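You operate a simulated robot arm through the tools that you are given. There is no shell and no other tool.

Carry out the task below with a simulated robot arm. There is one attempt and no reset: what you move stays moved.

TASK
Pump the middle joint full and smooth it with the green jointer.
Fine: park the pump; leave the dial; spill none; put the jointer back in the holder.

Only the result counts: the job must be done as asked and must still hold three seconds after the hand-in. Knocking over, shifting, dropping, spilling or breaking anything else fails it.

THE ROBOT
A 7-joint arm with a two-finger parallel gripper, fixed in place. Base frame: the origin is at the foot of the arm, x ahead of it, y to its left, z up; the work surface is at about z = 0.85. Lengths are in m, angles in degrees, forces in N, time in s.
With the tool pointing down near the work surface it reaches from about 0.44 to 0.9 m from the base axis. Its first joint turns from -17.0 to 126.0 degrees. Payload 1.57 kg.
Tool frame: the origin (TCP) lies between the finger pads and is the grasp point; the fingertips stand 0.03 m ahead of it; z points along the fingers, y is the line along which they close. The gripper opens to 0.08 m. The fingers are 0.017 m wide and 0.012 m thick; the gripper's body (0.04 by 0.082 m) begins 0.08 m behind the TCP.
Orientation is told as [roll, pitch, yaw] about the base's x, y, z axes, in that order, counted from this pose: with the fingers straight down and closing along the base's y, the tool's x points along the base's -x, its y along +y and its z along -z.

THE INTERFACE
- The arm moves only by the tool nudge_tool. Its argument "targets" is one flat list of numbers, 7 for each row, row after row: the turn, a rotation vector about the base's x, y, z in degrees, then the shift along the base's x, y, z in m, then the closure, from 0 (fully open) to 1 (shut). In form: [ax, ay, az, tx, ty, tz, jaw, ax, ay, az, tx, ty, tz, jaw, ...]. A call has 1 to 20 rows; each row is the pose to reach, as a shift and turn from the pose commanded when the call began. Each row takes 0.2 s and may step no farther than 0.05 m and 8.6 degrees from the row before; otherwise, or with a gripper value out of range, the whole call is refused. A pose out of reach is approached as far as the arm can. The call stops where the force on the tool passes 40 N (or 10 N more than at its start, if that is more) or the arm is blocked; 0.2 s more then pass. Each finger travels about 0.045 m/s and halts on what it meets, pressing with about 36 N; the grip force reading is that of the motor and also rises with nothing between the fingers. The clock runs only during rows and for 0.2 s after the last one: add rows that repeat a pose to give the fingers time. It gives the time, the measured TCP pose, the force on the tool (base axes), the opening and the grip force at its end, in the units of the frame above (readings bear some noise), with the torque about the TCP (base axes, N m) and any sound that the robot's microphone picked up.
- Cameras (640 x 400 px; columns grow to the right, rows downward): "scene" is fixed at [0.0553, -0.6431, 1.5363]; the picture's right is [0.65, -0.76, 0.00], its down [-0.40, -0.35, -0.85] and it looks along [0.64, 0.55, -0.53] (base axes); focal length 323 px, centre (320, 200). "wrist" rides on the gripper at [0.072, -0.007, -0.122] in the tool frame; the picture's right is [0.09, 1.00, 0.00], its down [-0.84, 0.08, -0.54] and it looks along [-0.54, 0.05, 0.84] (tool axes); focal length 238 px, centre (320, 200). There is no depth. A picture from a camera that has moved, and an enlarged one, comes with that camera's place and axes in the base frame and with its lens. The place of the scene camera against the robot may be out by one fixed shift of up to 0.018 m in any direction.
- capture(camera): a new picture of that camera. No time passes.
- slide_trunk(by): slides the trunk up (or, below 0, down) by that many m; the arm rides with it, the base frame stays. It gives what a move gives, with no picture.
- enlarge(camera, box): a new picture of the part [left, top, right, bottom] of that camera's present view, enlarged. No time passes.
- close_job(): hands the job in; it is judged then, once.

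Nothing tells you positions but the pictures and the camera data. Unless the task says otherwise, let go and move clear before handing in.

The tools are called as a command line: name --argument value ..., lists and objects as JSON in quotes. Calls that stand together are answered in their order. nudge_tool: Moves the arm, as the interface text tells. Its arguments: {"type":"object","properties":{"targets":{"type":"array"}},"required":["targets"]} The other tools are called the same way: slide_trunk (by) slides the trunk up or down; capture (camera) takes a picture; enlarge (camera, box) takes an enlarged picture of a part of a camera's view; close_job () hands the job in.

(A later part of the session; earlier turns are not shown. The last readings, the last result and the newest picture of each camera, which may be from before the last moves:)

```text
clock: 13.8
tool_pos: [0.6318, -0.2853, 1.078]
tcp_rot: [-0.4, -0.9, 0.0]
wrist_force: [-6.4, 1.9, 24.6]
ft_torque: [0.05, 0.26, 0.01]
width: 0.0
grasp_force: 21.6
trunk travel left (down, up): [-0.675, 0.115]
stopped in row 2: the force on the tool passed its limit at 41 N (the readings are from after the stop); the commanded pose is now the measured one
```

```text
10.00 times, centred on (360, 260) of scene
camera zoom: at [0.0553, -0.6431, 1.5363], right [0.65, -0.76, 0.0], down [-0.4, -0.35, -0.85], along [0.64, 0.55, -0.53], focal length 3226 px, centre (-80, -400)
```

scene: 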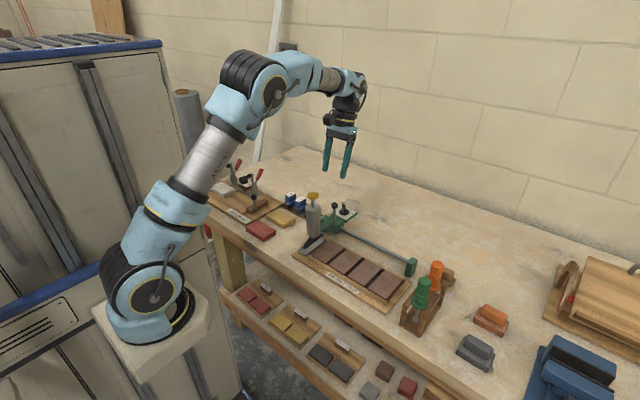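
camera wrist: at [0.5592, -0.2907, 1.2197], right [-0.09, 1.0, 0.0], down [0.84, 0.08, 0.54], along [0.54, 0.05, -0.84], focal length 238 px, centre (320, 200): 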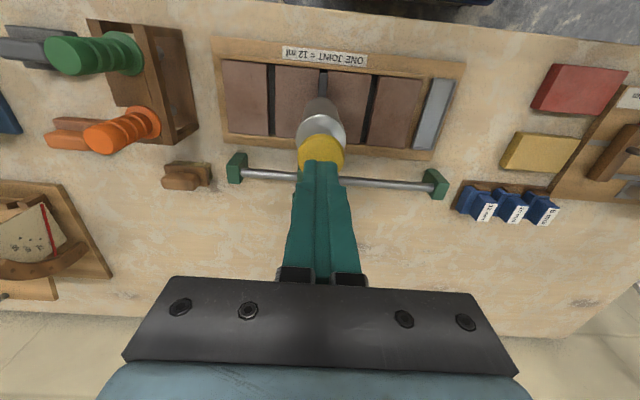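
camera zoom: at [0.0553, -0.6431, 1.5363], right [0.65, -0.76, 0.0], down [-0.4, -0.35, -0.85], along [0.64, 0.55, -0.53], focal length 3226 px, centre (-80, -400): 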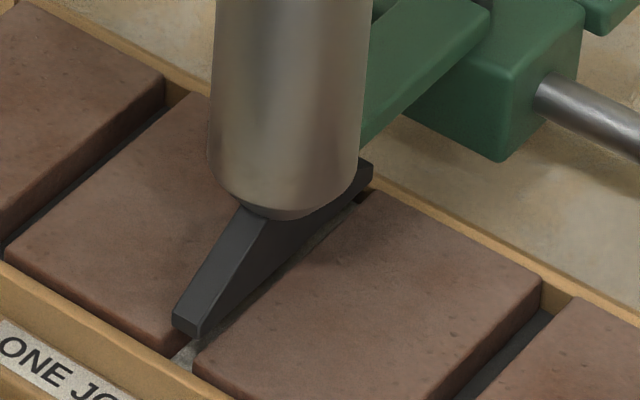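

It's a hard stop, so the first stroke is complete. I'll lift to release the button and check that it springs back and how the fill looks.

nudge_tool --targets '[0, 0, 0, 0, 0, 0.005, 1, 0, 0, 0, -0.001, 0, 0.015, 1, 0, 0, 0, -0.002, 0.001, 0.027, 1, 0, 0, 0, -0.002, 0.001, 0.027, 1]'

enlarge --camera "scene" --box '[310, 195, 390, 255]'

enlarge --camera "scene" --box '[330, 240, 390, 280]'

enlarge --camera "wrist" --box '[270, 80, 370, 180]'

```text
clock: 14.8
tool_pos: [0.6302, -0.2855, 1.1014]
tcp_rot: [-0.3, -0.7, -0.1]
wrist_force: [0.3, 0.0, -0.8]
ft_torque: [0.0, 0.02, 0.0]
width: 0.0
grasp_force: 21.6
trunk travel left (down, up): [-0.675, 0.115]
```

```text
6.67 times, centred on (350, 225) of scene
camera zoom: at [0.0553, -0.6431, 1.5363], right [0.65, -0.76, 0.0], down [-0.4, -0.35, -0.85], along [0.64, 0.55, -0.53], focal length 2150 px, centre (120, 33)
```

zoom: 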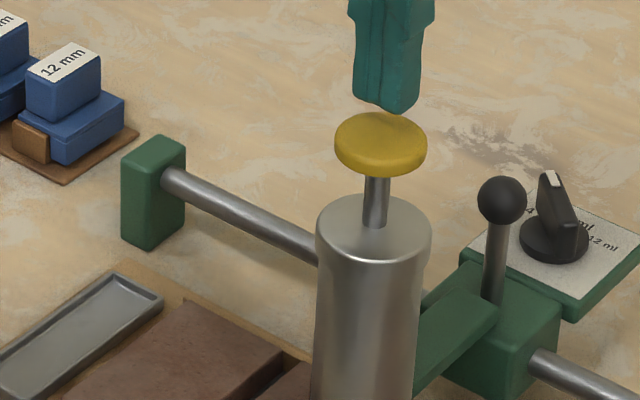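

```text
10.00 times, centred on (360, 260) of scene
camera zoom: at [0.0553, -0.6431, 1.5363], right [0.65, -0.76, 0.0], down [-0.4, -0.35, -0.85], along [0.64, 0.55, -0.53], focal length 3226 px, centre (-80, -400)
```

zoom: 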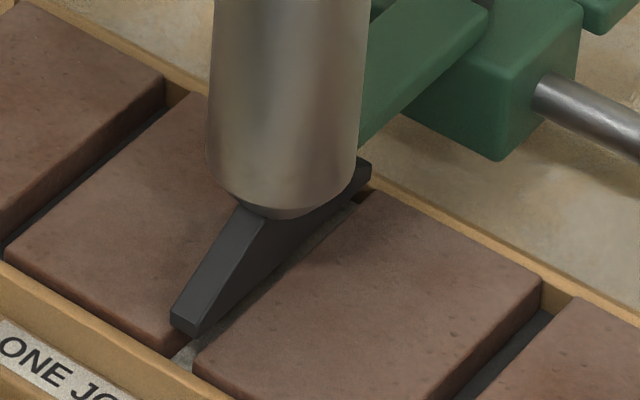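

```text
4.00 times, centred on (320, 130) of wrist
camera zoom: at [0.557, -0.2895, 1.2208], right [-0.09, 1.0, -0.01], down [0.83, 0.08, 0.55], along [0.55, 0.05, -0.83], focal length 953 px, centre (320, 480)
```

zoom: 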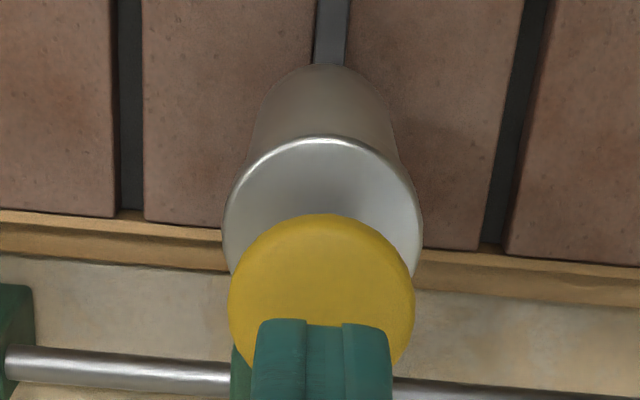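

The button sprang back. Now the second stroke.

nudge_tool --targets '[0.3, 0.7, 0, 0, 0.0005, -0.009, 1, 0.3, 0.7, 0, 0, 0.0005, -0.013, 1, 0.3, 0.7, 0, 0, 0.0005, -0.017, 1, 0.3, 0.7, 0, 0, 0.0005, -0.02, 1, 0.3, 0.7, 0, 0, 0.0005, -0.023, 1, 0.3, 0.7, 0, 0, 0.0005, -0.026, 1, 0.3, 0.7, 0, 0, 0.0005, -0.029, 1, 0.3, 0.7, 0, 0, 0.0005, -0.032, 1]'

enlarge --camera "scene" --box '[310, 195, 390, 255]'

enlarge --camera "scene" --box '[330, 240, 390, 280]'

```text
clock: 16.5
tool_pos: [0.6316, -0.2841, 1.0771]
tcp_rot: [-0.3, -0.5, 0.0]
wrist_force: [-6.4, 0.4, 24.7]
ft_torque: [0.02, 0.2, 0.02]
width: 0.0003
grasp_force: 21.6
trunk travel left (down, up): [-0.675, 0.115]
stopped in row 8: the force on the tool passed its limit at 43 N (the readings are from after the stop); the commanded pose is now the measured one
```

```text
6.67 times, centred on (350, 225) of scene
camera zoom: at [0.0553, -0.6431, 1.5363], right [0.65, -0.76, 0.0], down [-0.4, -0.35, -0.85], along [0.64, 0.55, -0.53], focal length 2150 px, centre (120, 33)
```

zoom: 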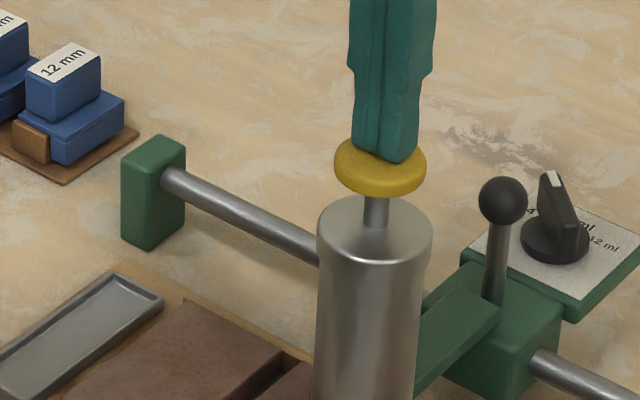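

```text
10.00 times, centred on (360, 260) of scene
camera zoom: at [0.0553, -0.6431, 1.5363], right [0.65, -0.76, 0.0], down [-0.4, -0.35, -0.85], along [0.64, 0.55, -0.53], focal length 3226 px, centre (-80, -400)
```

zoom: 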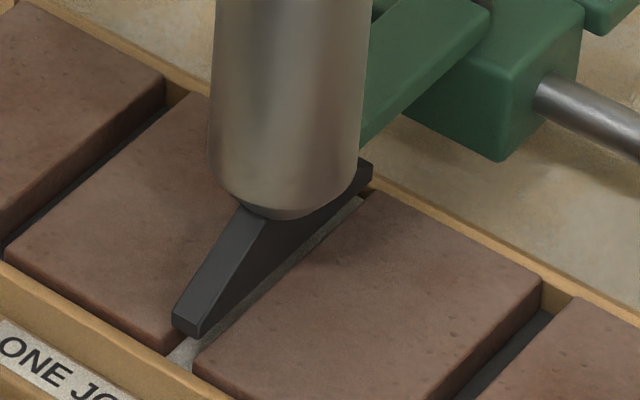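

The level has risen again with the second full stroke. I'll release, check, and do the third.

nudge_tool --targets '[0, 0, 0, 0, 0, 0.005, 1, 0, 0, 0, -0.001, 0, 0.015, 1, 0.3, 0.5, 0, -0.0015, 0, 0.025, 1, 0.3, 0.5, 0, -0.0015, 0, 0.025, 1, 0.3, 0.5, 0, -0.0015, 0, 0.025, 1]'

enlarge --camera "scene" --box '[310, 195, 390, 255]'

enlarge --camera "scene" --box '[330, 240, 390, 280]'

enlarge --camera "wrist" --box '[270, 80, 370, 180]'

```text
clock: 17.7
tool_pos: [0.6293, -0.2848, 1.0985]
tcp_rot: [0.2, 0.2, 0.0]
wrist_force: [0.5, -0.8, 1.2]
ft_torque: [-0.03, 0.02, 0.0]
width: 0.0001
grasp_force: 21.4
trunk travel left (down, up): [-0.675, 0.115]
```

```text
6.67 times, centred on (350, 225) of scene
camera zoom: at [0.0553, -0.6431, 1.5363], right [0.65, -0.76, 0.0], down [-0.4, -0.35, -0.85], along [0.64, 0.55, -0.53], focal length 2150 px, centre (120, 33)
```

zoom: 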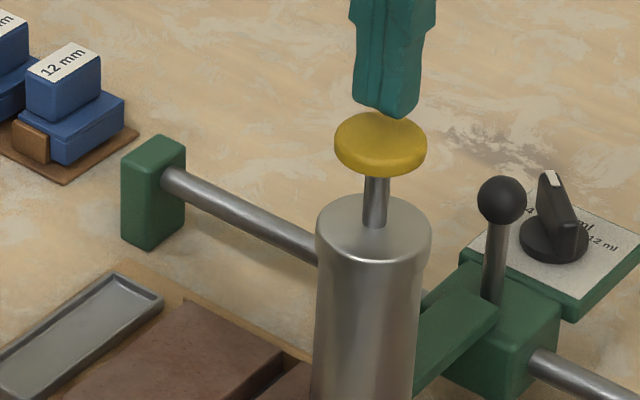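

```text
10.00 times, centred on (360, 260) of scene
camera zoom: at [0.0553, -0.6431, 1.5363], right [0.65, -0.76, 0.0], down [-0.4, -0.35, -0.85], along [0.64, 0.55, -0.53], focal length 3226 px, centre (-80, -400)
```

zoom: 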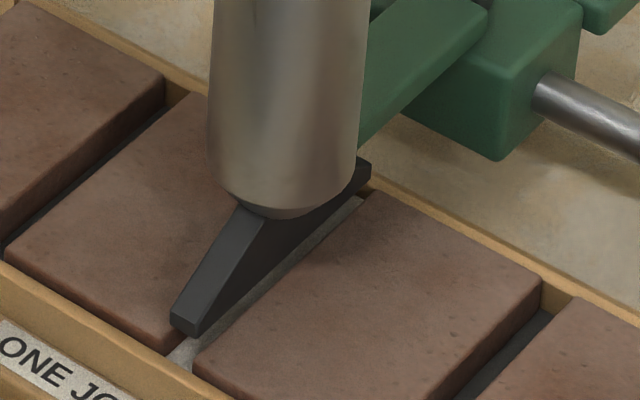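

```text
4.00 times, centred on (320, 130) of wrist
camera zoom: at [0.5588, -0.2909, 1.2201], right [-0.09, 1.0, 0.0], down [0.84, 0.08, 0.54], along [0.54, 0.05, -0.84], focal length 953 px, centre (320, 480)
```

zoom: 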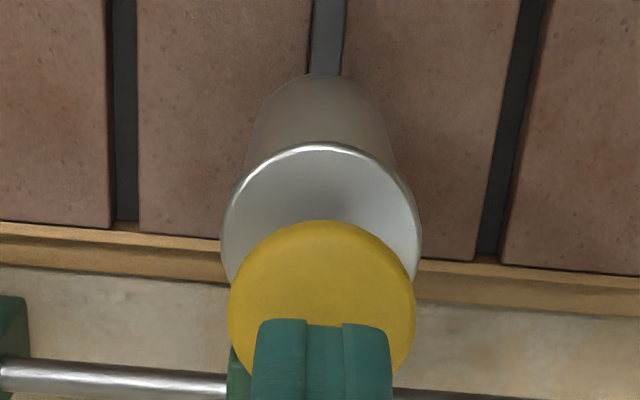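

After two strokes the joint is partly filled. Now the third and last stroke.

nudge_tool --targets '[0, 0, 0, 0, 0.0005, -0.007, 1, 0, 0, 0, 0, 0.0005, -0.011, 1, 0, 0, 0, 0, 0.0005, -0.015, 1, 0, 0, 0, 0, 0.0005, -0.018, 1, 0, 0, 0, 0, 0.0005, -0.021, 1, 0, 0, 0, 0, 0.0005, -0.024, 1, 0, 0, 0, 0, 0.0005, -0.027, 1, 0, 0, 0, 0, 0.0005, -0.03, 1, 0, 0, 0, 0, 0.0005, -0.033, 1]'

enlarge --camera "scene" --box '[310, 195, 390, 255]'

enlarge --camera "scene" --box '[330, 240, 390, 280]'

```text
clock: 19.4
tool_pos: [0.6316, -0.2844, 1.0769]
tcp_rot: [-0.1, -0.4, 0.0]
wrist_force: [-6.0, 0.6, 24.8]
ft_torque: [0.03, 0.19, 0.03]
width: 0.0
grasp_force: 21.4
trunk travel left (down, up): [-0.675, 0.115]
stopped in row 8: the force on the tool passed its limit at 43 N (the readings are from after the stop); the commanded pose is now the measured one
```

```text
6.67 times, centred on (350, 225) of scene
camera zoom: at [0.0553, -0.6431, 1.5363], right [0.65, -0.76, 0.0], down [-0.4, -0.35, -0.85], along [0.64, 0.55, -0.53], focal length 2150 px, centre (120, 33)
```

zoom: 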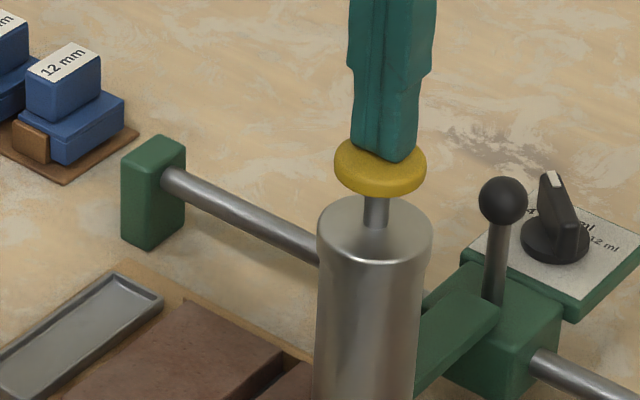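

```text
10.00 times, centred on (360, 260) of scene
camera zoom: at [0.0553, -0.6431, 1.5363], right [0.65, -0.76, 0.0], down [-0.4, -0.35, -0.85], along [0.64, 0.55, -0.53], focal length 3226 px, centre (-80, -400)
```

zoom: 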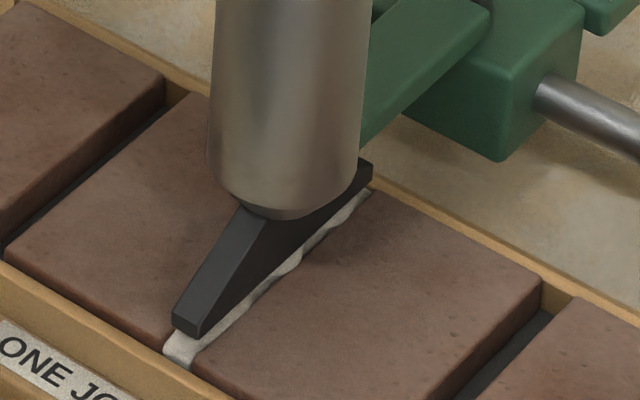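

The joint is now full, with a rough bead proud on top. I'll release the button and return to the handle to park the pump.

nudge_tool --targets '[0, 0, 0, 0, 0, 0.015, 1, 0, 0, 0, -0.001, 0, 0.05, 1, 0, 5, 0, 0.03, 0, 0.05, 1, 0, 10, 0, 0.06, 0, 0.05, 0.8, 0, 15.4, 0, 0.0985, 0, 0.045, 0.5, 0, 15.4, 0, 0.0985, 0, 0.035, 0.4, 0, 15.4, 0, 0.0985, 0, 0.035, 0.4]'

capture --camera "wrist"

enlarge --camera "wrist" --box '[280, 120, 360, 220]'

enlarge --camera "scene" --box '[320, 180, 420, 280]'

```text
clock: 21.0
tool_pos: [0.731, -0.2831, 1.1094]
tcp_rot: [0.0, 15.3, -0.2]
wrist_force: [-0.5, 0.1, 0.5]
ft_torque: [0.01, 0.04, 0.0]
width: 0.0482
grasp_force: 0.1
trunk travel left (down, up): [-0.675, 0.115]
```

```text
taken
camera wrist: at [0.6932, -0.2895, 1.2456], right [-0.09, 1.0, 0.02], down [0.95, 0.08, 0.3], along [0.3, 0.05, -0.95], focal length 238 px, centre (320, 200)
```

wrist: 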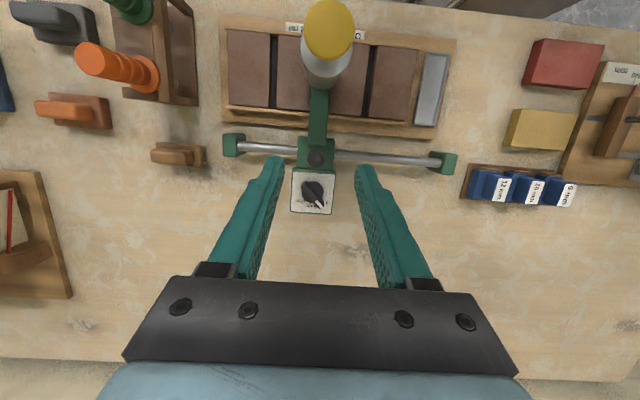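

```text
4.00 times, centred on (320, 170) of wrist
camera zoom: at [0.6932, -0.2895, 1.2456], right [-0.09, 1.0, 0.02], down [0.95, 0.08, 0.3], along [0.3, 0.05, -0.95], focal length 953 px, centre (320, 320)
```

zoom: 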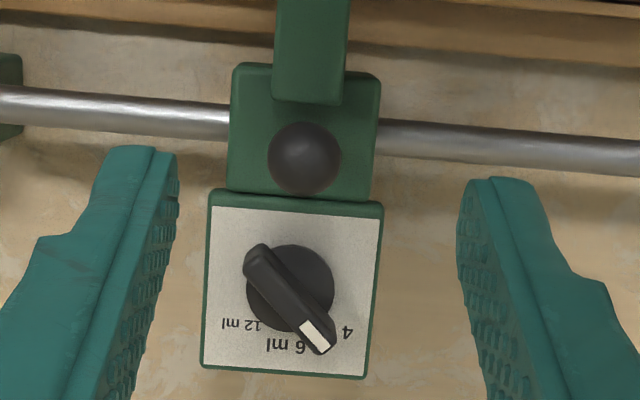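

```text
4.00 times, centred on (370, 230) of scene
camera zoom: at [0.0553, -0.6431, 1.5363], right [0.65, -0.76, 0.0], down [-0.4, -0.35, -0.85], along [0.64, 0.55, -0.53], focal length 1290 px, centre (120, 80)
```

zoom: 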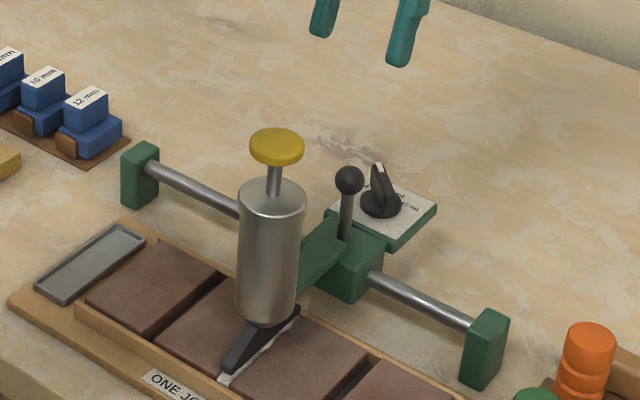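

The ball is centred below the gripper. I'll descend and grip it again.

nudge_tool --targets '[0, 0, 0, 0.0005, -0.0008, -0.045, 0.35, 0, 0, 0, 0.0005, -0.0008, -0.085, 0.35, 0, 0, 0, 0.0005, -0.0008, -0.115, 0.35, 0, 0, 0, 0.0005, -0.0008, -0.139, 0.35, 0, 0, 0, 0.0005, -0.0008, -0.139, 0.5, 0, 0, 0, 0.0005, -0.0008, -0.139, 0.7, 0, 0, 0, 0.0005, -0.0008, -0.139, 1, 0, 0, 0, 0.0005, -0.0008, -0.139, 1, 0, 0, 0, 0.0005, -0.0008, -0.139, 1]'

capture --camera "wrist"

```text
clock: 23.0
tool_pos: [0.7316, -0.2837, 0.9707]
tcp_rot: [0.0, 15.3, -0.1]
wrist_force: [-1.4, -1.4, -3.0]
ft_torque: [-0.02, -0.27, 0.01]
width: 0.0216
grasp_force: 34.6
trunk travel left (down, up): [-0.675, 0.115]
```

```text
taken
camera wrist: at [0.6945, -0.2899, 1.1061], right [-0.09, 1.0, 0.02], down [0.95, 0.08, 0.3], along [0.3, 0.05, -0.95], focal length 238 px, centre (320, 200)
```

wrist: 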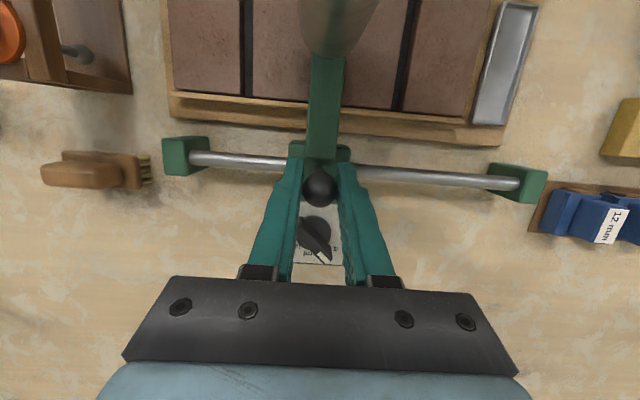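

Gripped again. I'll slide the carriage back over the tray.

nudge_tool --targets '[0, 0, 0, 0, 0.015, 0, 1, 0, 0, 0, 0, 0.04, 0, 1, 0, 0, 0, 0, 0.07, 0, 1, 0, 0, 0, 0, 0.1, 0, 1, 0, 0, 0, 0, 0.13, 0, 1, 0, 0, 0, 0, 0.15, 0, 1, 0, 0, 0, 0, 0.158, 0, 1, 0, 0, 0, 0, 0.158, 0, 1]'

capture --camera "wrist"

enlarge --camera "scene" --box '[290, 185, 370, 235]'

enlarge --camera "scene" --box '[290, 225, 370, 275]'

```text
clock: 24.8
tool_pos: [0.7323, -0.1253, 0.9704]
tcp_rot: [0.0, 15.2, 0.0]
wrist_force: [1.6, -0.6, -9.4]
ft_torque: [0.0, -0.48, 0.03]
width: 0.0215
grasp_force: 34.8
trunk travel left (down, up): [-0.675, 0.115]
```

```text
taken
camera wrist: at [0.6943, -0.1313, 1.1062], right [-0.09, 1.0, 0.02], down [0.95, 0.08, 0.3], along [0.3, 0.05, -0.95], focal length 238 px, centre (320, 200)
```

wrist: 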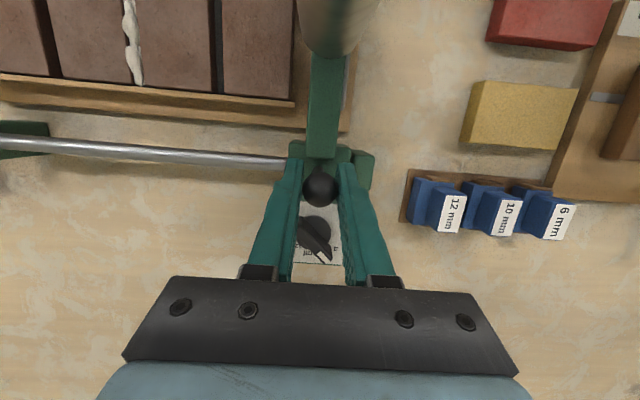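

```text
8.00 times, centred on (330, 210) of scene
camera zoom: at [0.0553, -0.6431, 1.5363], right [0.65, -0.76, 0.0], down [-0.4, -0.35, -0.85], along [0.64, 0.55, -0.53], focal length 2581 px, centre (240, 120)
```

zoom: 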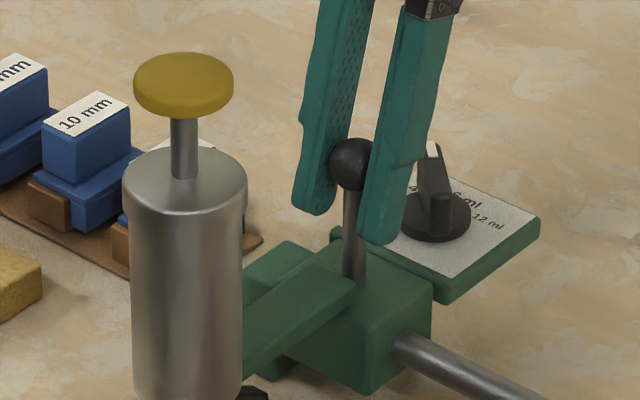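

```text
8.00 times, centred on (330, 250) of scene
camera zoom: at [0.0553, -0.6431, 1.5363], right [0.65, -0.76, 0.0], down [-0.4, -0.35, -0.85], along [0.64, 0.55, -0.53], focal length 2581 px, centre (240, -200)
```

zoom: 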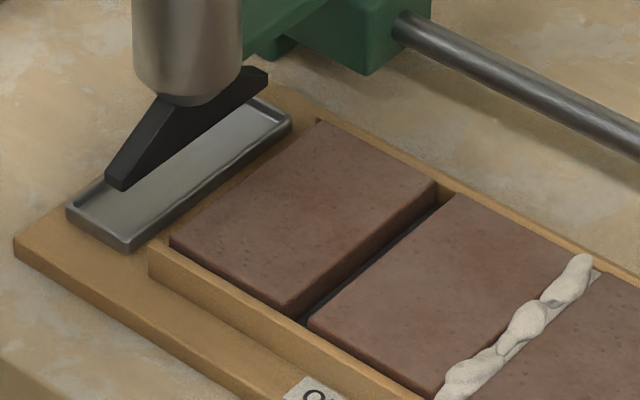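

The pump is back exactly where it was parked, with the middle joint full of rough mortar. I'll let go and rise clear.

nudge_tool --targets '[0, 0, 0, 0, 0, 0, 0.6, 0, 0, 0, 0, 0, 0, 0.4, 0, 0, 0, 0, 0, 0, 0.35, 0, 0, 0, 0, 0, 0.03, 0.35, 0, 0, 0, 0, 0, 0.07, 0.35, 0, 0, 0, 0, 0, 0.115, 0.35, 0, 0, 0, 0, 0, 0.155, 0.35, 0, 0, 0, 0, 0, 0.195, 0.35, 0, 0, 0, 0, 0, 0.195, 0.35]'

enlarge --camera "scene" --box '[290, 225, 370, 275]'

enlarge --camera "scene" --box '[390, 250, 470, 340]'

capture --camera "wrist"

```text
clock: 26.8
tool_pos: [0.7335, -0.1264, 1.1671]
tcp_rot: [0.0, 15.3, -0.1]
wrist_force: [-0.2, -1.4, 0.1]
ft_torque: [-0.01, -0.04, 0.0]
width: 0.0521
grasp_force: 0.1
trunk travel left (down, up): [-0.675, 0.115]
```

```text
8.00 times, centred on (330, 250) of scene
camera zoom: at [0.0553, -0.6431, 1.5363], right [0.65, -0.76, 0.0], down [-0.4, -0.35, -0.85], along [0.64, 0.55, -0.53], focal length 2581 px, centre (240, -200)
```

zoom: 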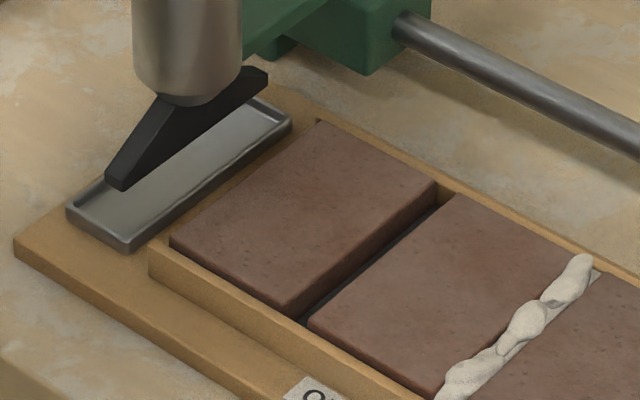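

```text
4.44 times, centred on (430, 295) of scene
camera zoom: at [0.0553, -0.6431, 1.5363], right [0.65, -0.76, 0.0], down [-0.4, -0.35, -0.85], along [0.64, 0.55, -0.53], focal length 1434 px, centre (-169, -222)
```

zoom: 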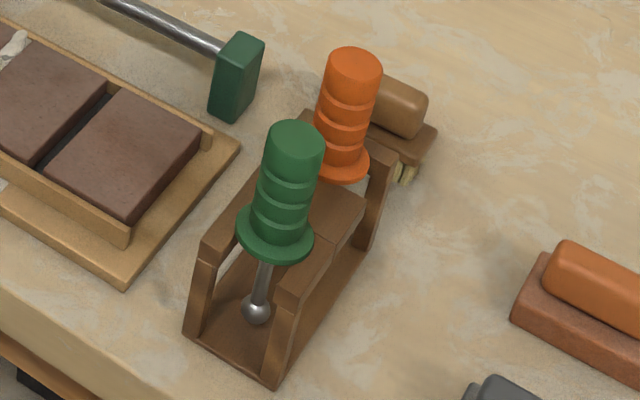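

```text
taken
camera wrist: at [0.6962, -0.1321, 1.3013], right [-0.09, 1.0, 0.02], down [0.95, 0.08, 0.3], along [0.3, 0.05, -0.95], focal length 238 px, centre (320, 200)
```

wrist: 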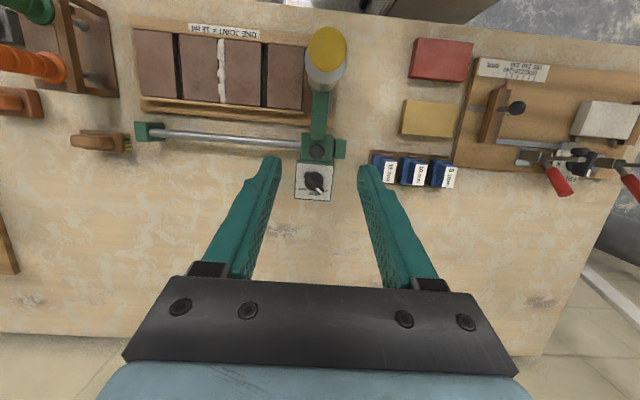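

Released without disturbing anything. Now I'll move over toward the holder to look at the green jointer closely.

nudge_tool --targets '[0, -3, 0, -0.023, -0.03, 0.01, 0.35, 0, -6, 0, -0.047, -0.06, 0.02, 0.35, 0, -9, 0, -0.07, -0.09, 0.03, 0.35, 0, -12, 0, -0.093, -0.12, 0.033, 0.35, 0, -15.2, 0, -0.117, -0.15, 0.033, 0.35, 0, -15.2, 0, -0.14, -0.18, 0.033, 0.35, 0, -15.2, 0, -0.163, -0.21, 0.033, 0.35, 0, -15.2, 0, -0.187, -0.24, 0.033, 0.35, 0, -15.2, 0, -0.21, -0.27, 0.033, 0.35, 0, -15.2, 0, -0.233, -0.3, 0.033, 0.35, 0, -15.2, 0, -0.233, -0.3, 0.033, 0.35]'

capture --camera "wrist"

capture --camera "scene"

```text
clock: 29.2
tool_pos: [0.5001, -0.4269, 1.2025]
tcp_rot: [0.0, 0.1, 0.0]
wrist_force: [0.1, 0.8, -0.4]
ft_torque: [0.01, -0.03, -0.03]
width: 0.0519
grasp_force: 0.1
trunk travel left (down, up): [-0.675, 0.115]
```

```text
taken
camera wrist: at [0.4279, -0.433, 1.323], right [-0.09, 1.0, 0.0], down [0.84, 0.08, 0.54], along [0.54, 0.05, -0.84], focal length 238 px, centre (320, 200)
```

wrist: 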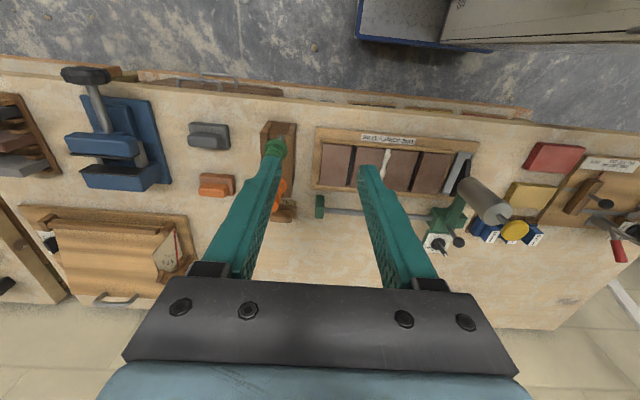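

```text
taken
```

scene: 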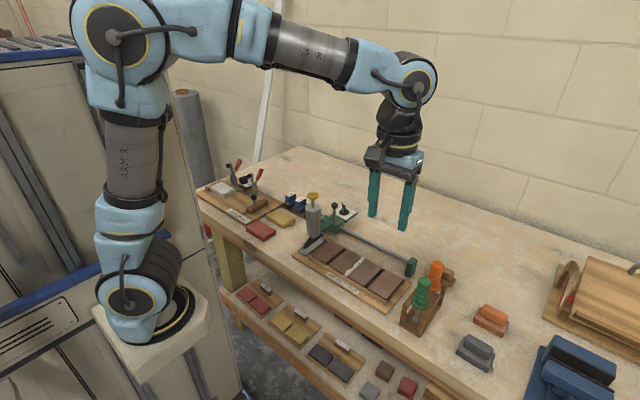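

The green jointer is hidden behind the left finger, with its handle top near (0.582,-0.482,1.008). I'll shift so it appears between the fingers.

nudge_tool --targets '[0, 0, 0, -0.01, -0.03, 0, 0.1, 0, 0, 0, -0.02, -0.06, 0, 0, 0, 0, 0, -0.02, -0.063, 0, 0]'

capture --camera "wrist"

enlarge --camera "wrist" --box '[270, 110, 370, 230]'

enlarge --camera "scene" --box '[390, 250, 470, 340]'

```text
clock: 30.0
tool_pos: [0.478, -0.4896, 1.1989]
tcp_rot: [0.0, 0.1, 0.0]
wrist_force: [0.3, 0.4, 0.1]
ft_torque: [0.01, 0.02, 0.0]
width: 0.0802
grasp_force: 0.1
trunk travel left (down, up): [-0.675, 0.115]
```

```text
taken
camera wrist: at [0.4073, -0.4956, 1.3211], right [-0.09, 1.0, 0.0], down [0.84, 0.08, 0.54], along [0.54, 0.05, -0.84], focal length 238 px, centre (320, 200)
```

wrist: 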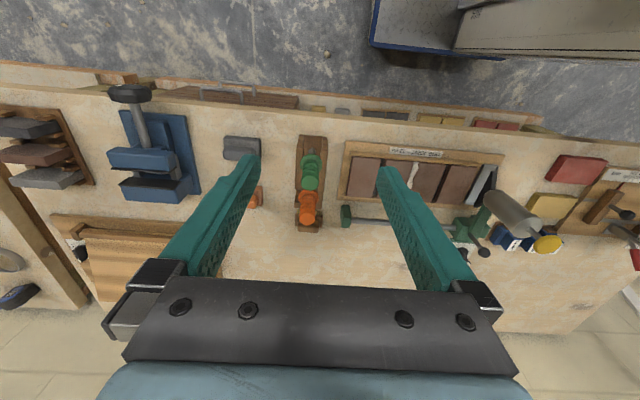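

```text
3.33 times, centred on (320, 170) of wrist
camera zoom: at [0.4073, -0.4956, 1.3211], right [-0.09, 1.0, 0.0], down [0.84, 0.08, 0.54], along [0.54, 0.05, -0.84], focal length 794 px, centre (320, 300)
```

zoom: 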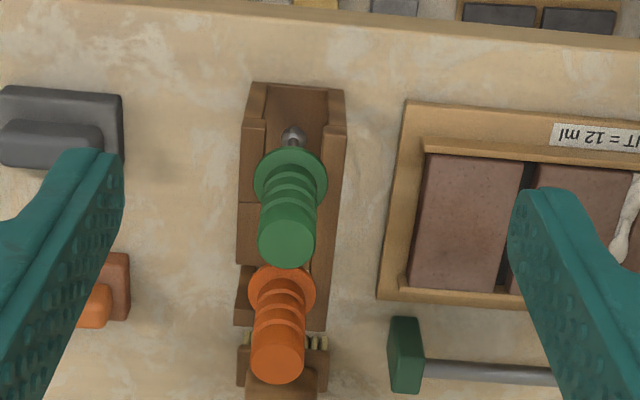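

```text
4.44 times, centred on (430, 295) of scene
camera zoom: at [0.0553, -0.6431, 1.5363], right [0.65, -0.76, 0.0], down [-0.4, -0.35, -0.85], along [0.64, 0.55, -0.53], focal length 1434 px, centre (-169, -222)
```

zoom: 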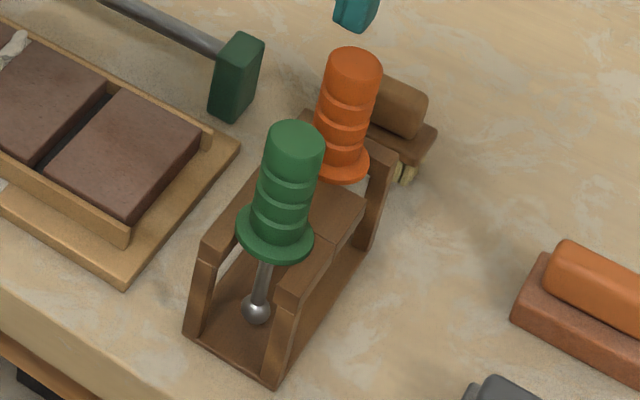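

The green jointer stands vertically in the slot at about (0.589,-0.495), with its flange at z≈0.917, ball tip near z≈0.86 and handle top at z≈0.993. I'll move directly above it.

nudge_tool --targets '[0, 0, 0, 0.04, -0.002, 0, 0, 0, 0, 0, 0.08, -0.004, -0.02, 0, 0, 0, 0, 0.1103, -0.0056, -0.05, 0, 0, 0, 0, 0.1103, -0.0056, -0.09, 0, 0, 0, 0, 0.1103, -0.0056, -0.09, 0]'

capture --camera "wrist"

enlarge --camera "wrist" --box '[260, 120, 380, 240]'

enlarge --camera "scene" --box '[370, 190, 490, 340]'

```text
clock: 31.2
tool_pos: [0.5882, -0.4945, 1.1091]
tcp_rot: [-0.1, 0.1, -0.2]
wrist_force: [0.5, -0.1, 0.4]
ft_torque: [-0.05, 0.06, 0.01]
width: 0.0799
grasp_force: 0.1
trunk travel left (down, up): [-0.675, 0.115]
```

```text
taken
camera wrist: at [0.5164, -0.5009, 1.2302], right [-0.09, 1.0, 0.0], down [0.84, 0.08, 0.54], along [0.54, 0.05, -0.84], focal length 238 px, centre (320, 200)
```

wrist: 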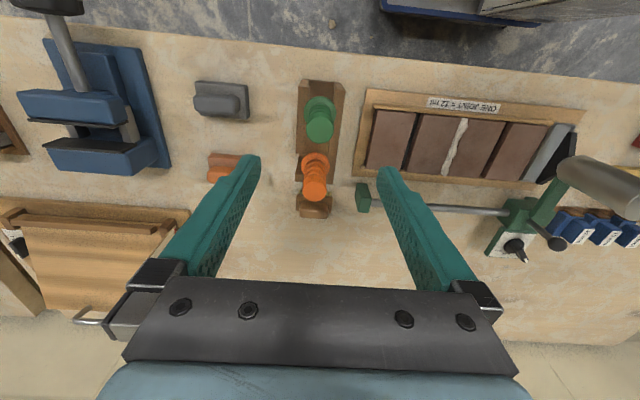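

```text
3.33 times, centred on (320, 180) of wrist
camera zoom: at [0.5164, -0.5009, 1.2302], right [-0.09, 1.0, 0.0], down [0.84, 0.08, 0.54], along [0.54, 0.05, -0.84], focal length 794 px, centre (320, 267)
```

zoom: 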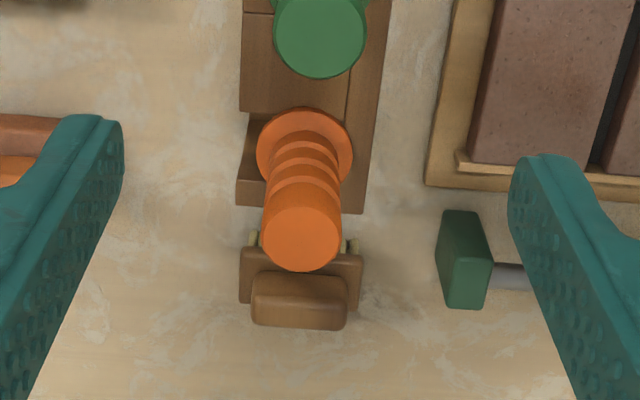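

```text
2.67 times, centred on (430, 265) of scene
camera zoom: at [0.0553, -0.6431, 1.5363], right [0.65, -0.76, 0.0], down [-0.4, -0.35, -0.85], along [0.64, 0.55, -0.53], focal length 860 px, centre (27, 27)
```

zoom: 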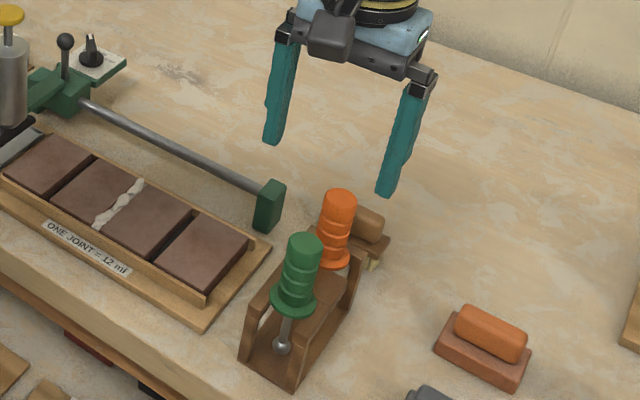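

Triangulation with this second view puts the green handle at (0.585,-0.4945), top z≈1.000, flange z≈0.925, ball centre z≈0.867. I'll descend around the handle.

nudge_tool --targets '[0, 0, 0, -0.0037, -0.0003, -0.04, 0, 0, 0, 0, -0.0037, -0.0003, -0.08, 0, 0, 0, 0, -0.0037, -0.0003, -0.115, 0, 0, 0, 0, -0.0037, -0.0003, -0.1435, 0, 0, 0, 0, -0.0037, -0.0003, -0.1435, 0]'

capture --camera "wrist"

enlarge --camera "scene" --box '[370, 210, 490, 340]'

```text
clock: 32.4
tool_pos: [0.5842, -0.4962, 0.9663]
tcp_rot: [0.0, 0.0, -0.1]
wrist_force: [1.3, 0.6, -0.1]
ft_torque: [0.01, 0.01, 0.0]
width: 0.0801
grasp_force: 0.0
trunk travel left (down, up): [-0.675, 0.115]
```

```text
taken
camera wrist: at [0.5124, -0.5019, 1.0866], right [-0.09, 1.0, 0.0], down [0.84, 0.08, 0.54], along [0.54, 0.05, -0.84], focal length 238 px, centre (320, 200)
```

wrist: 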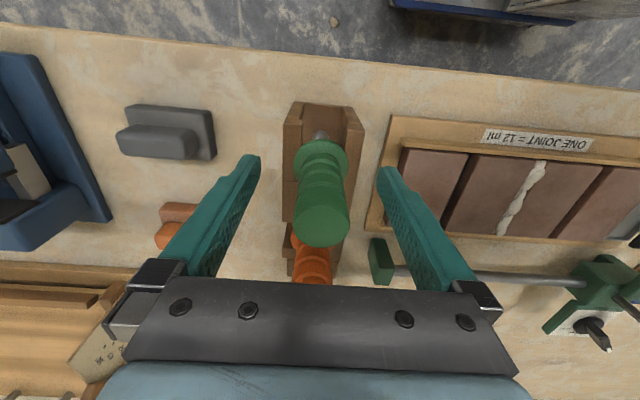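

```text
3.08 times, centred on (430, 275) of scene
camera zoom: at [0.0553, -0.6431, 1.5363], right [0.65, -0.76, 0.0], down [-0.4, -0.35, -0.85], along [0.64, 0.55, -0.53], focal length 992 px, centre (-18, -31)
```

zoom: 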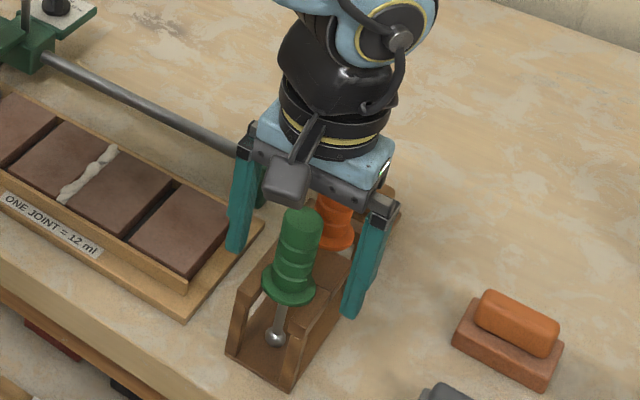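

The handle is centred between the fingers, so I'll close on it.

nudge_tool --targets '[0, 0, 0, 0, 0.0007, 0, 0.3, 0, 0, 0, 0, 0.0007, 0, 0.5, 0, 0, 0, 0, 0.0007, 0, 0.65, 0, 0, 0, 0, 0.0007, 0, 1, 0, 0, 0, 0, 0.0007, 0, 1, 0, 0, 0, 0, 0.0007, 0, 1]'

capture --camera "wrist"

enlarge --camera "scene" --box '[370, 210, 490, 340]'

```text
clock: 33.8
tool_pos: [0.5848, -0.4954, 0.9652]
tcp_rot: [0.0, 0.1, -0.1]
wrist_force: [0.7, -0.1, 0.6]
ft_torque: [-0.07, -0.01, -0.02]
width: 0.0268
grasp_force: 36.7
trunk travel left (down, up): [-0.675, 0.115]
```

```text
taken
camera wrist: at [0.513, -0.5011, 1.0867], right [-0.09, 1.0, 0.0], down [0.84, 0.08, 0.54], along [0.54, 0.05, -0.84], focal length 238 px, centre (320, 200)
```

wrist: 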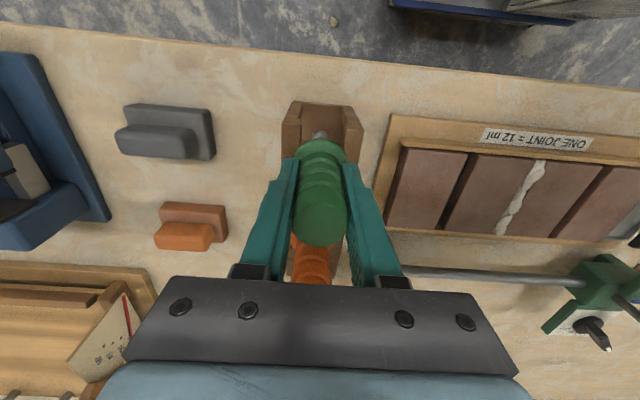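

```text
3.08 times, centred on (430, 275) of scene
camera zoom: at [0.0553, -0.6431, 1.5363], right [0.65, -0.76, 0.0], down [-0.4, -0.35, -0.85], along [0.64, 0.55, -0.53], focal length 992 px, centre (-18, -31)
```

zoom: 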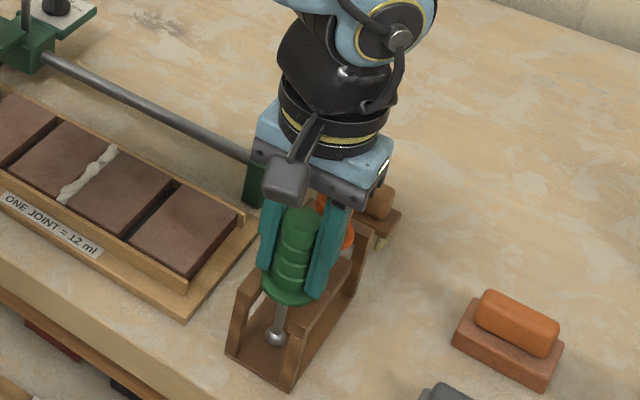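

The jointer is held firmly (width 26.8 mm). I'll lift it straight up out of the slot.

nudge_tool --targets '[0, 0, 0, 0, 0, 0.01, 1, 0, 0, 0, 0, 0, 0.03, 1, 0, 0, 0, 0, 0, 0.06, 1, 0, 0, 0, 0, 0, 0.09, 1, 0, 0, 0, 0, 0, 0.12, 1, 0, 0, 0, 0, 0, 0.12, 1]'

capture --camera "wrist"

enlarge --camera "scene" --box '[370, 190, 490, 340]'

```text
clock: 35.2
tool_pos: [0.5864, -0.4944, 1.086]
tcp_rot: [0.0, 0.1, 0.0]
wrist_force: [-0.3, 0.1, -0.9]
ft_torque: [0.02, 0.0, 0.02]
width: 0.0267
grasp_force: 36.0
trunk travel left (down, up): [-0.675, 0.115]
```

```text
taken
camera wrist: at [0.5135, -0.5003, 1.2069], right [-0.09, 1.0, 0.0], down [0.84, 0.08, 0.54], along [0.54, 0.05, -0.84], focal length 238 px, centre (320, 200)
```

wrist: 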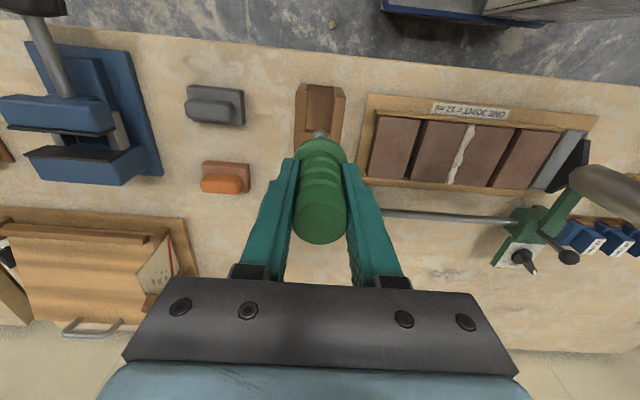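

```text
2.67 times, centred on (430, 265) of scene
camera zoom: at [0.0553, -0.6431, 1.5363], right [0.65, -0.76, 0.0], down [-0.4, -0.35, -0.85], along [0.64, 0.55, -0.53], focal length 860 px, centre (27, 27)
```

zoom: 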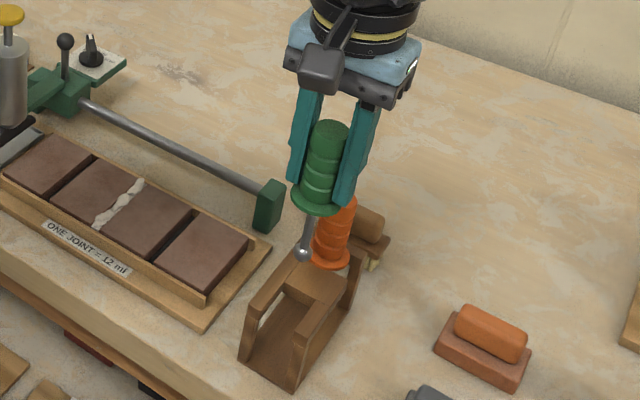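

The jointer came out cleanly and hangs vertically. I'll zoom in on the ball tip to find its exact offset from the gripper.

enlarge --camera "wrist" --box '[290, 110, 350, 170]'

enlarge --camera "scene" --box '[460, 260, 510, 300]'

enlarge --camera "scene" --box '[465, 230, 515, 295]'

enlarge --camera "wrist" --box '[360, 90, 600, 210]'

```text
6.67 times, centred on (320, 140) of wrist
camera zoom: at [0.5135, -0.5003, 1.2069], right [-0.09, 1.0, 0.0], down [0.84, 0.08, 0.54], along [0.54, 0.05, -0.84], focal length 1589 px, centre (320, 600)
```

zoom: 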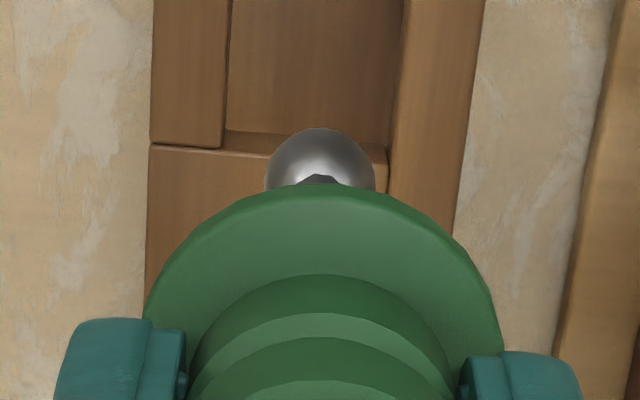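

```text
10.00 times, centred on (485, 280) of scene
camera zoom: at [0.0553, -0.6431, 1.5363], right [0.65, -0.76, 0.0], down [-0.4, -0.35, -0.85], along [0.64, 0.55, -0.53], focal length 3226 px, centre (-1330, -600)
```

zoom: 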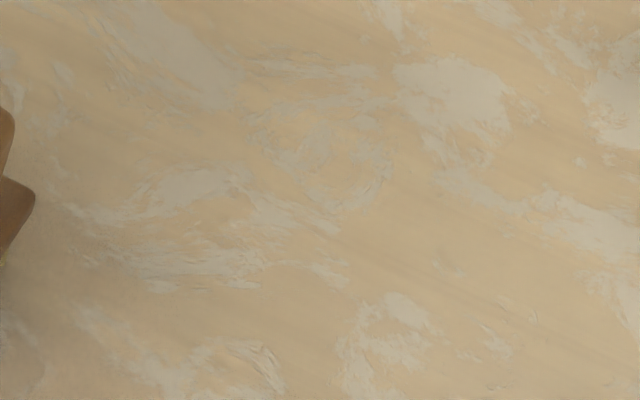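

```text
6.15 times, centred on (490, 262) of scene
camera zoom: at [0.0553, -0.6431, 1.5363], right [0.65, -0.76, 0.0], down [-0.4, -0.35, -0.85], along [0.64, 0.55, -0.53], focal length 1985 px, centre (-726, -185)
```

zoom: 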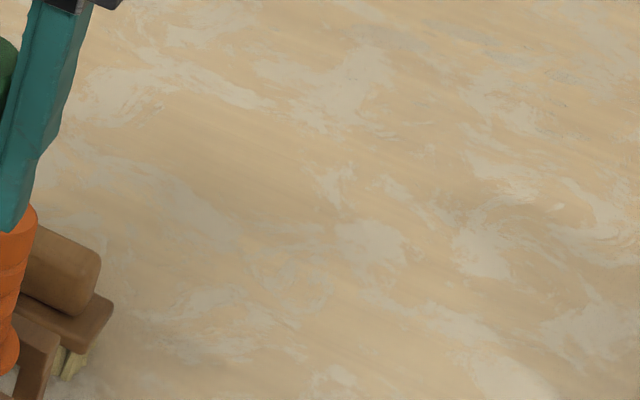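

```text
2.67 times, centred on (480, 150) of wrist
camera zoom: at [0.5135, -0.5003, 1.2069], right [-0.09, 1.0, 0.0], down [0.84, 0.08, 0.54], along [0.54, 0.05, -0.84], focal length 636 px, centre (-107, 333)
```

zoom: 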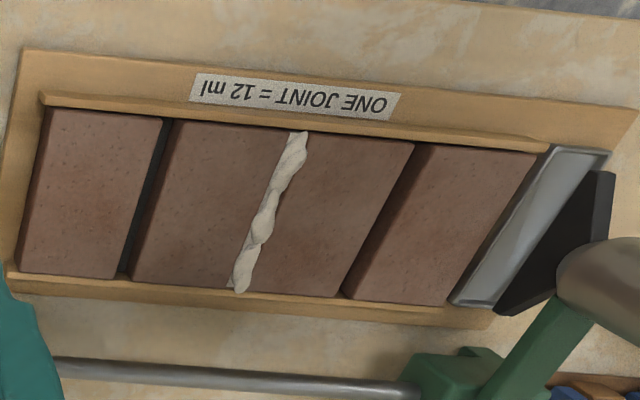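

Ball tip is about 97 mm below the TCP with radius ≈7.6 mm, centred in y. I'll carry it above the near end of the middle joint and compare ball and joint in the same picture.

nudge_tool --targets '[0, 0, 0, 0, 0.04, 0, 1, 0, 0, 0, 0, 0.08, 0, 1, 0, 0, 0, 0, 0.12, 0, 1, 0, 0, 0, 0.002, 0.16, 0, 1, 0, 0, 0, 0.005, 0.2, 0, 1, 0, 0, 0, 0.005, 0.2112, -0.025, 1, 0, 0, 0, 0.005, 0.2112, -0.055, 1, 0, 0, 0, 0.005, 0.2112, -0.055, 1]'

capture --camera "wrist"

enlarge --camera "wrist" --box '[270, 70, 370, 170]'

enlarge --camera "scene" --box '[310, 200, 410, 300]'

```text
clock: 37.0
tool_pos: [0.59, -0.2847, 1.0312]
tcp_rot: [0.0, 0.1, -0.2]
wrist_force: [-0.1, 0.0, -1.0]
ft_torque: [0.02, -0.02, 0.0]
width: 0.027
grasp_force: 35.8
trunk travel left (down, up): [-0.675, 0.115]
```

```text
taken
camera wrist: at [0.5181, -0.2897, 1.1516], right [-0.09, 1.0, 0.0], down [0.84, 0.08, 0.54], along [0.54, 0.05, -0.84], focal length 238 px, centre (320, 200)
```

wrist: 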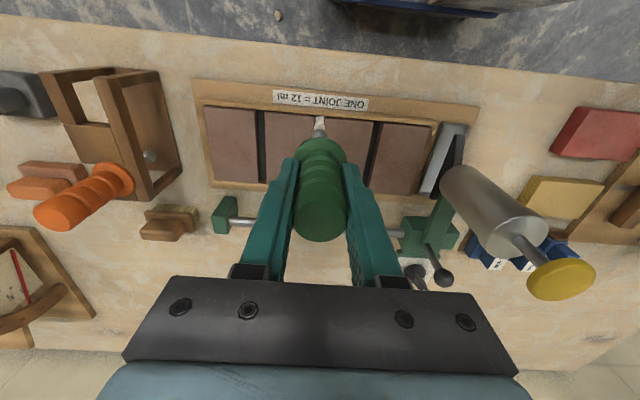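

```text
4.00 times, centred on (320, 120) of wrist
camera zoom: at [0.5181, -0.2897, 1.1516], right [-0.09, 1.0, 0.0], down [0.84, 0.08, 0.54], along [0.54, 0.05, -0.84], focal length 953 px, centre (320, 520)
```

zoom: 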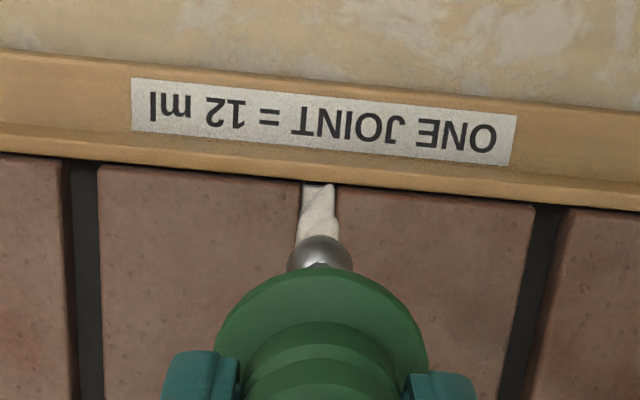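

```text
4.00 times, centred on (360, 250) of scene
camera zoom: at [0.0553, -0.6431, 1.5363], right [0.65, -0.76, 0.0], down [-0.4, -0.35, -0.85], along [0.64, 0.55, -0.53], focal length 1290 px, centre (160, 0)
```

zoom: 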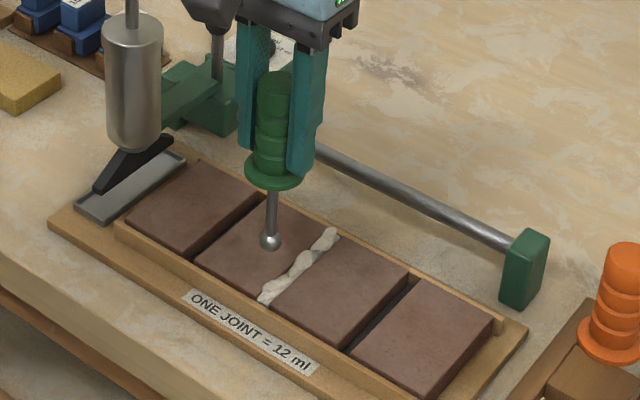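

Ball and joint line up to within about half a millimetre. I'll lower at the near end to just above the surface.

nudge_tool --targets '[0, 0, 0, -0.002, -0.0005, -0.025, 1, 0, 0, 0, -0.002, -0.0005, -0.045, 1, 0, 0, 0, -0.002, -0.0005, -0.045, 1]'

enlarge --camera "wrist" --box '[270, 90, 370, 190]'

enlarge --camera "scene" --box '[330, 235, 390, 280]'

```text
clock: 37.8
tool_pos: [0.5882, -0.2847, 0.9856]
tcp_rot: [0.1, 0.1, -0.1]
wrist_force: [-2.6, 1.0, 17.7]
ft_torque: [-0.43, 0.31, -0.08]
width: 0.027
grasp_force: 36.1
trunk travel left (down, up): [-0.675, 0.115]
```

```text
4.00 times, centred on (320, 140) of wrist
camera zoom: at [0.5158, -0.2902, 1.1071], right [-0.09, 1.0, 0.0], down [0.84, 0.08, 0.54], along [0.54, 0.05, -0.84], focal length 953 px, centre (320, 440)
```

zoom: 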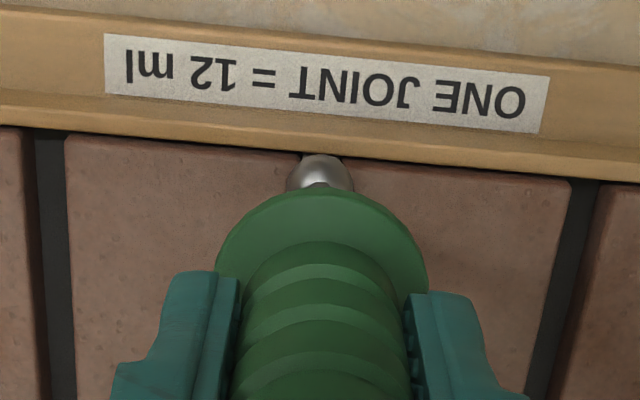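

```text
8.89 times, centred on (360, 258) of scene
camera zoom: at [0.0553, -0.6431, 1.5363], right [0.65, -0.76, 0.0], down [-0.4, -0.35, -0.85], along [0.64, 0.55, -0.53], focal length 2867 px, centre (-36, -311)
```

zoom: 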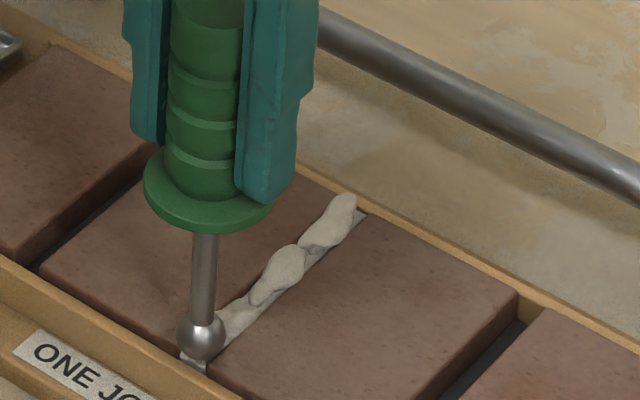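

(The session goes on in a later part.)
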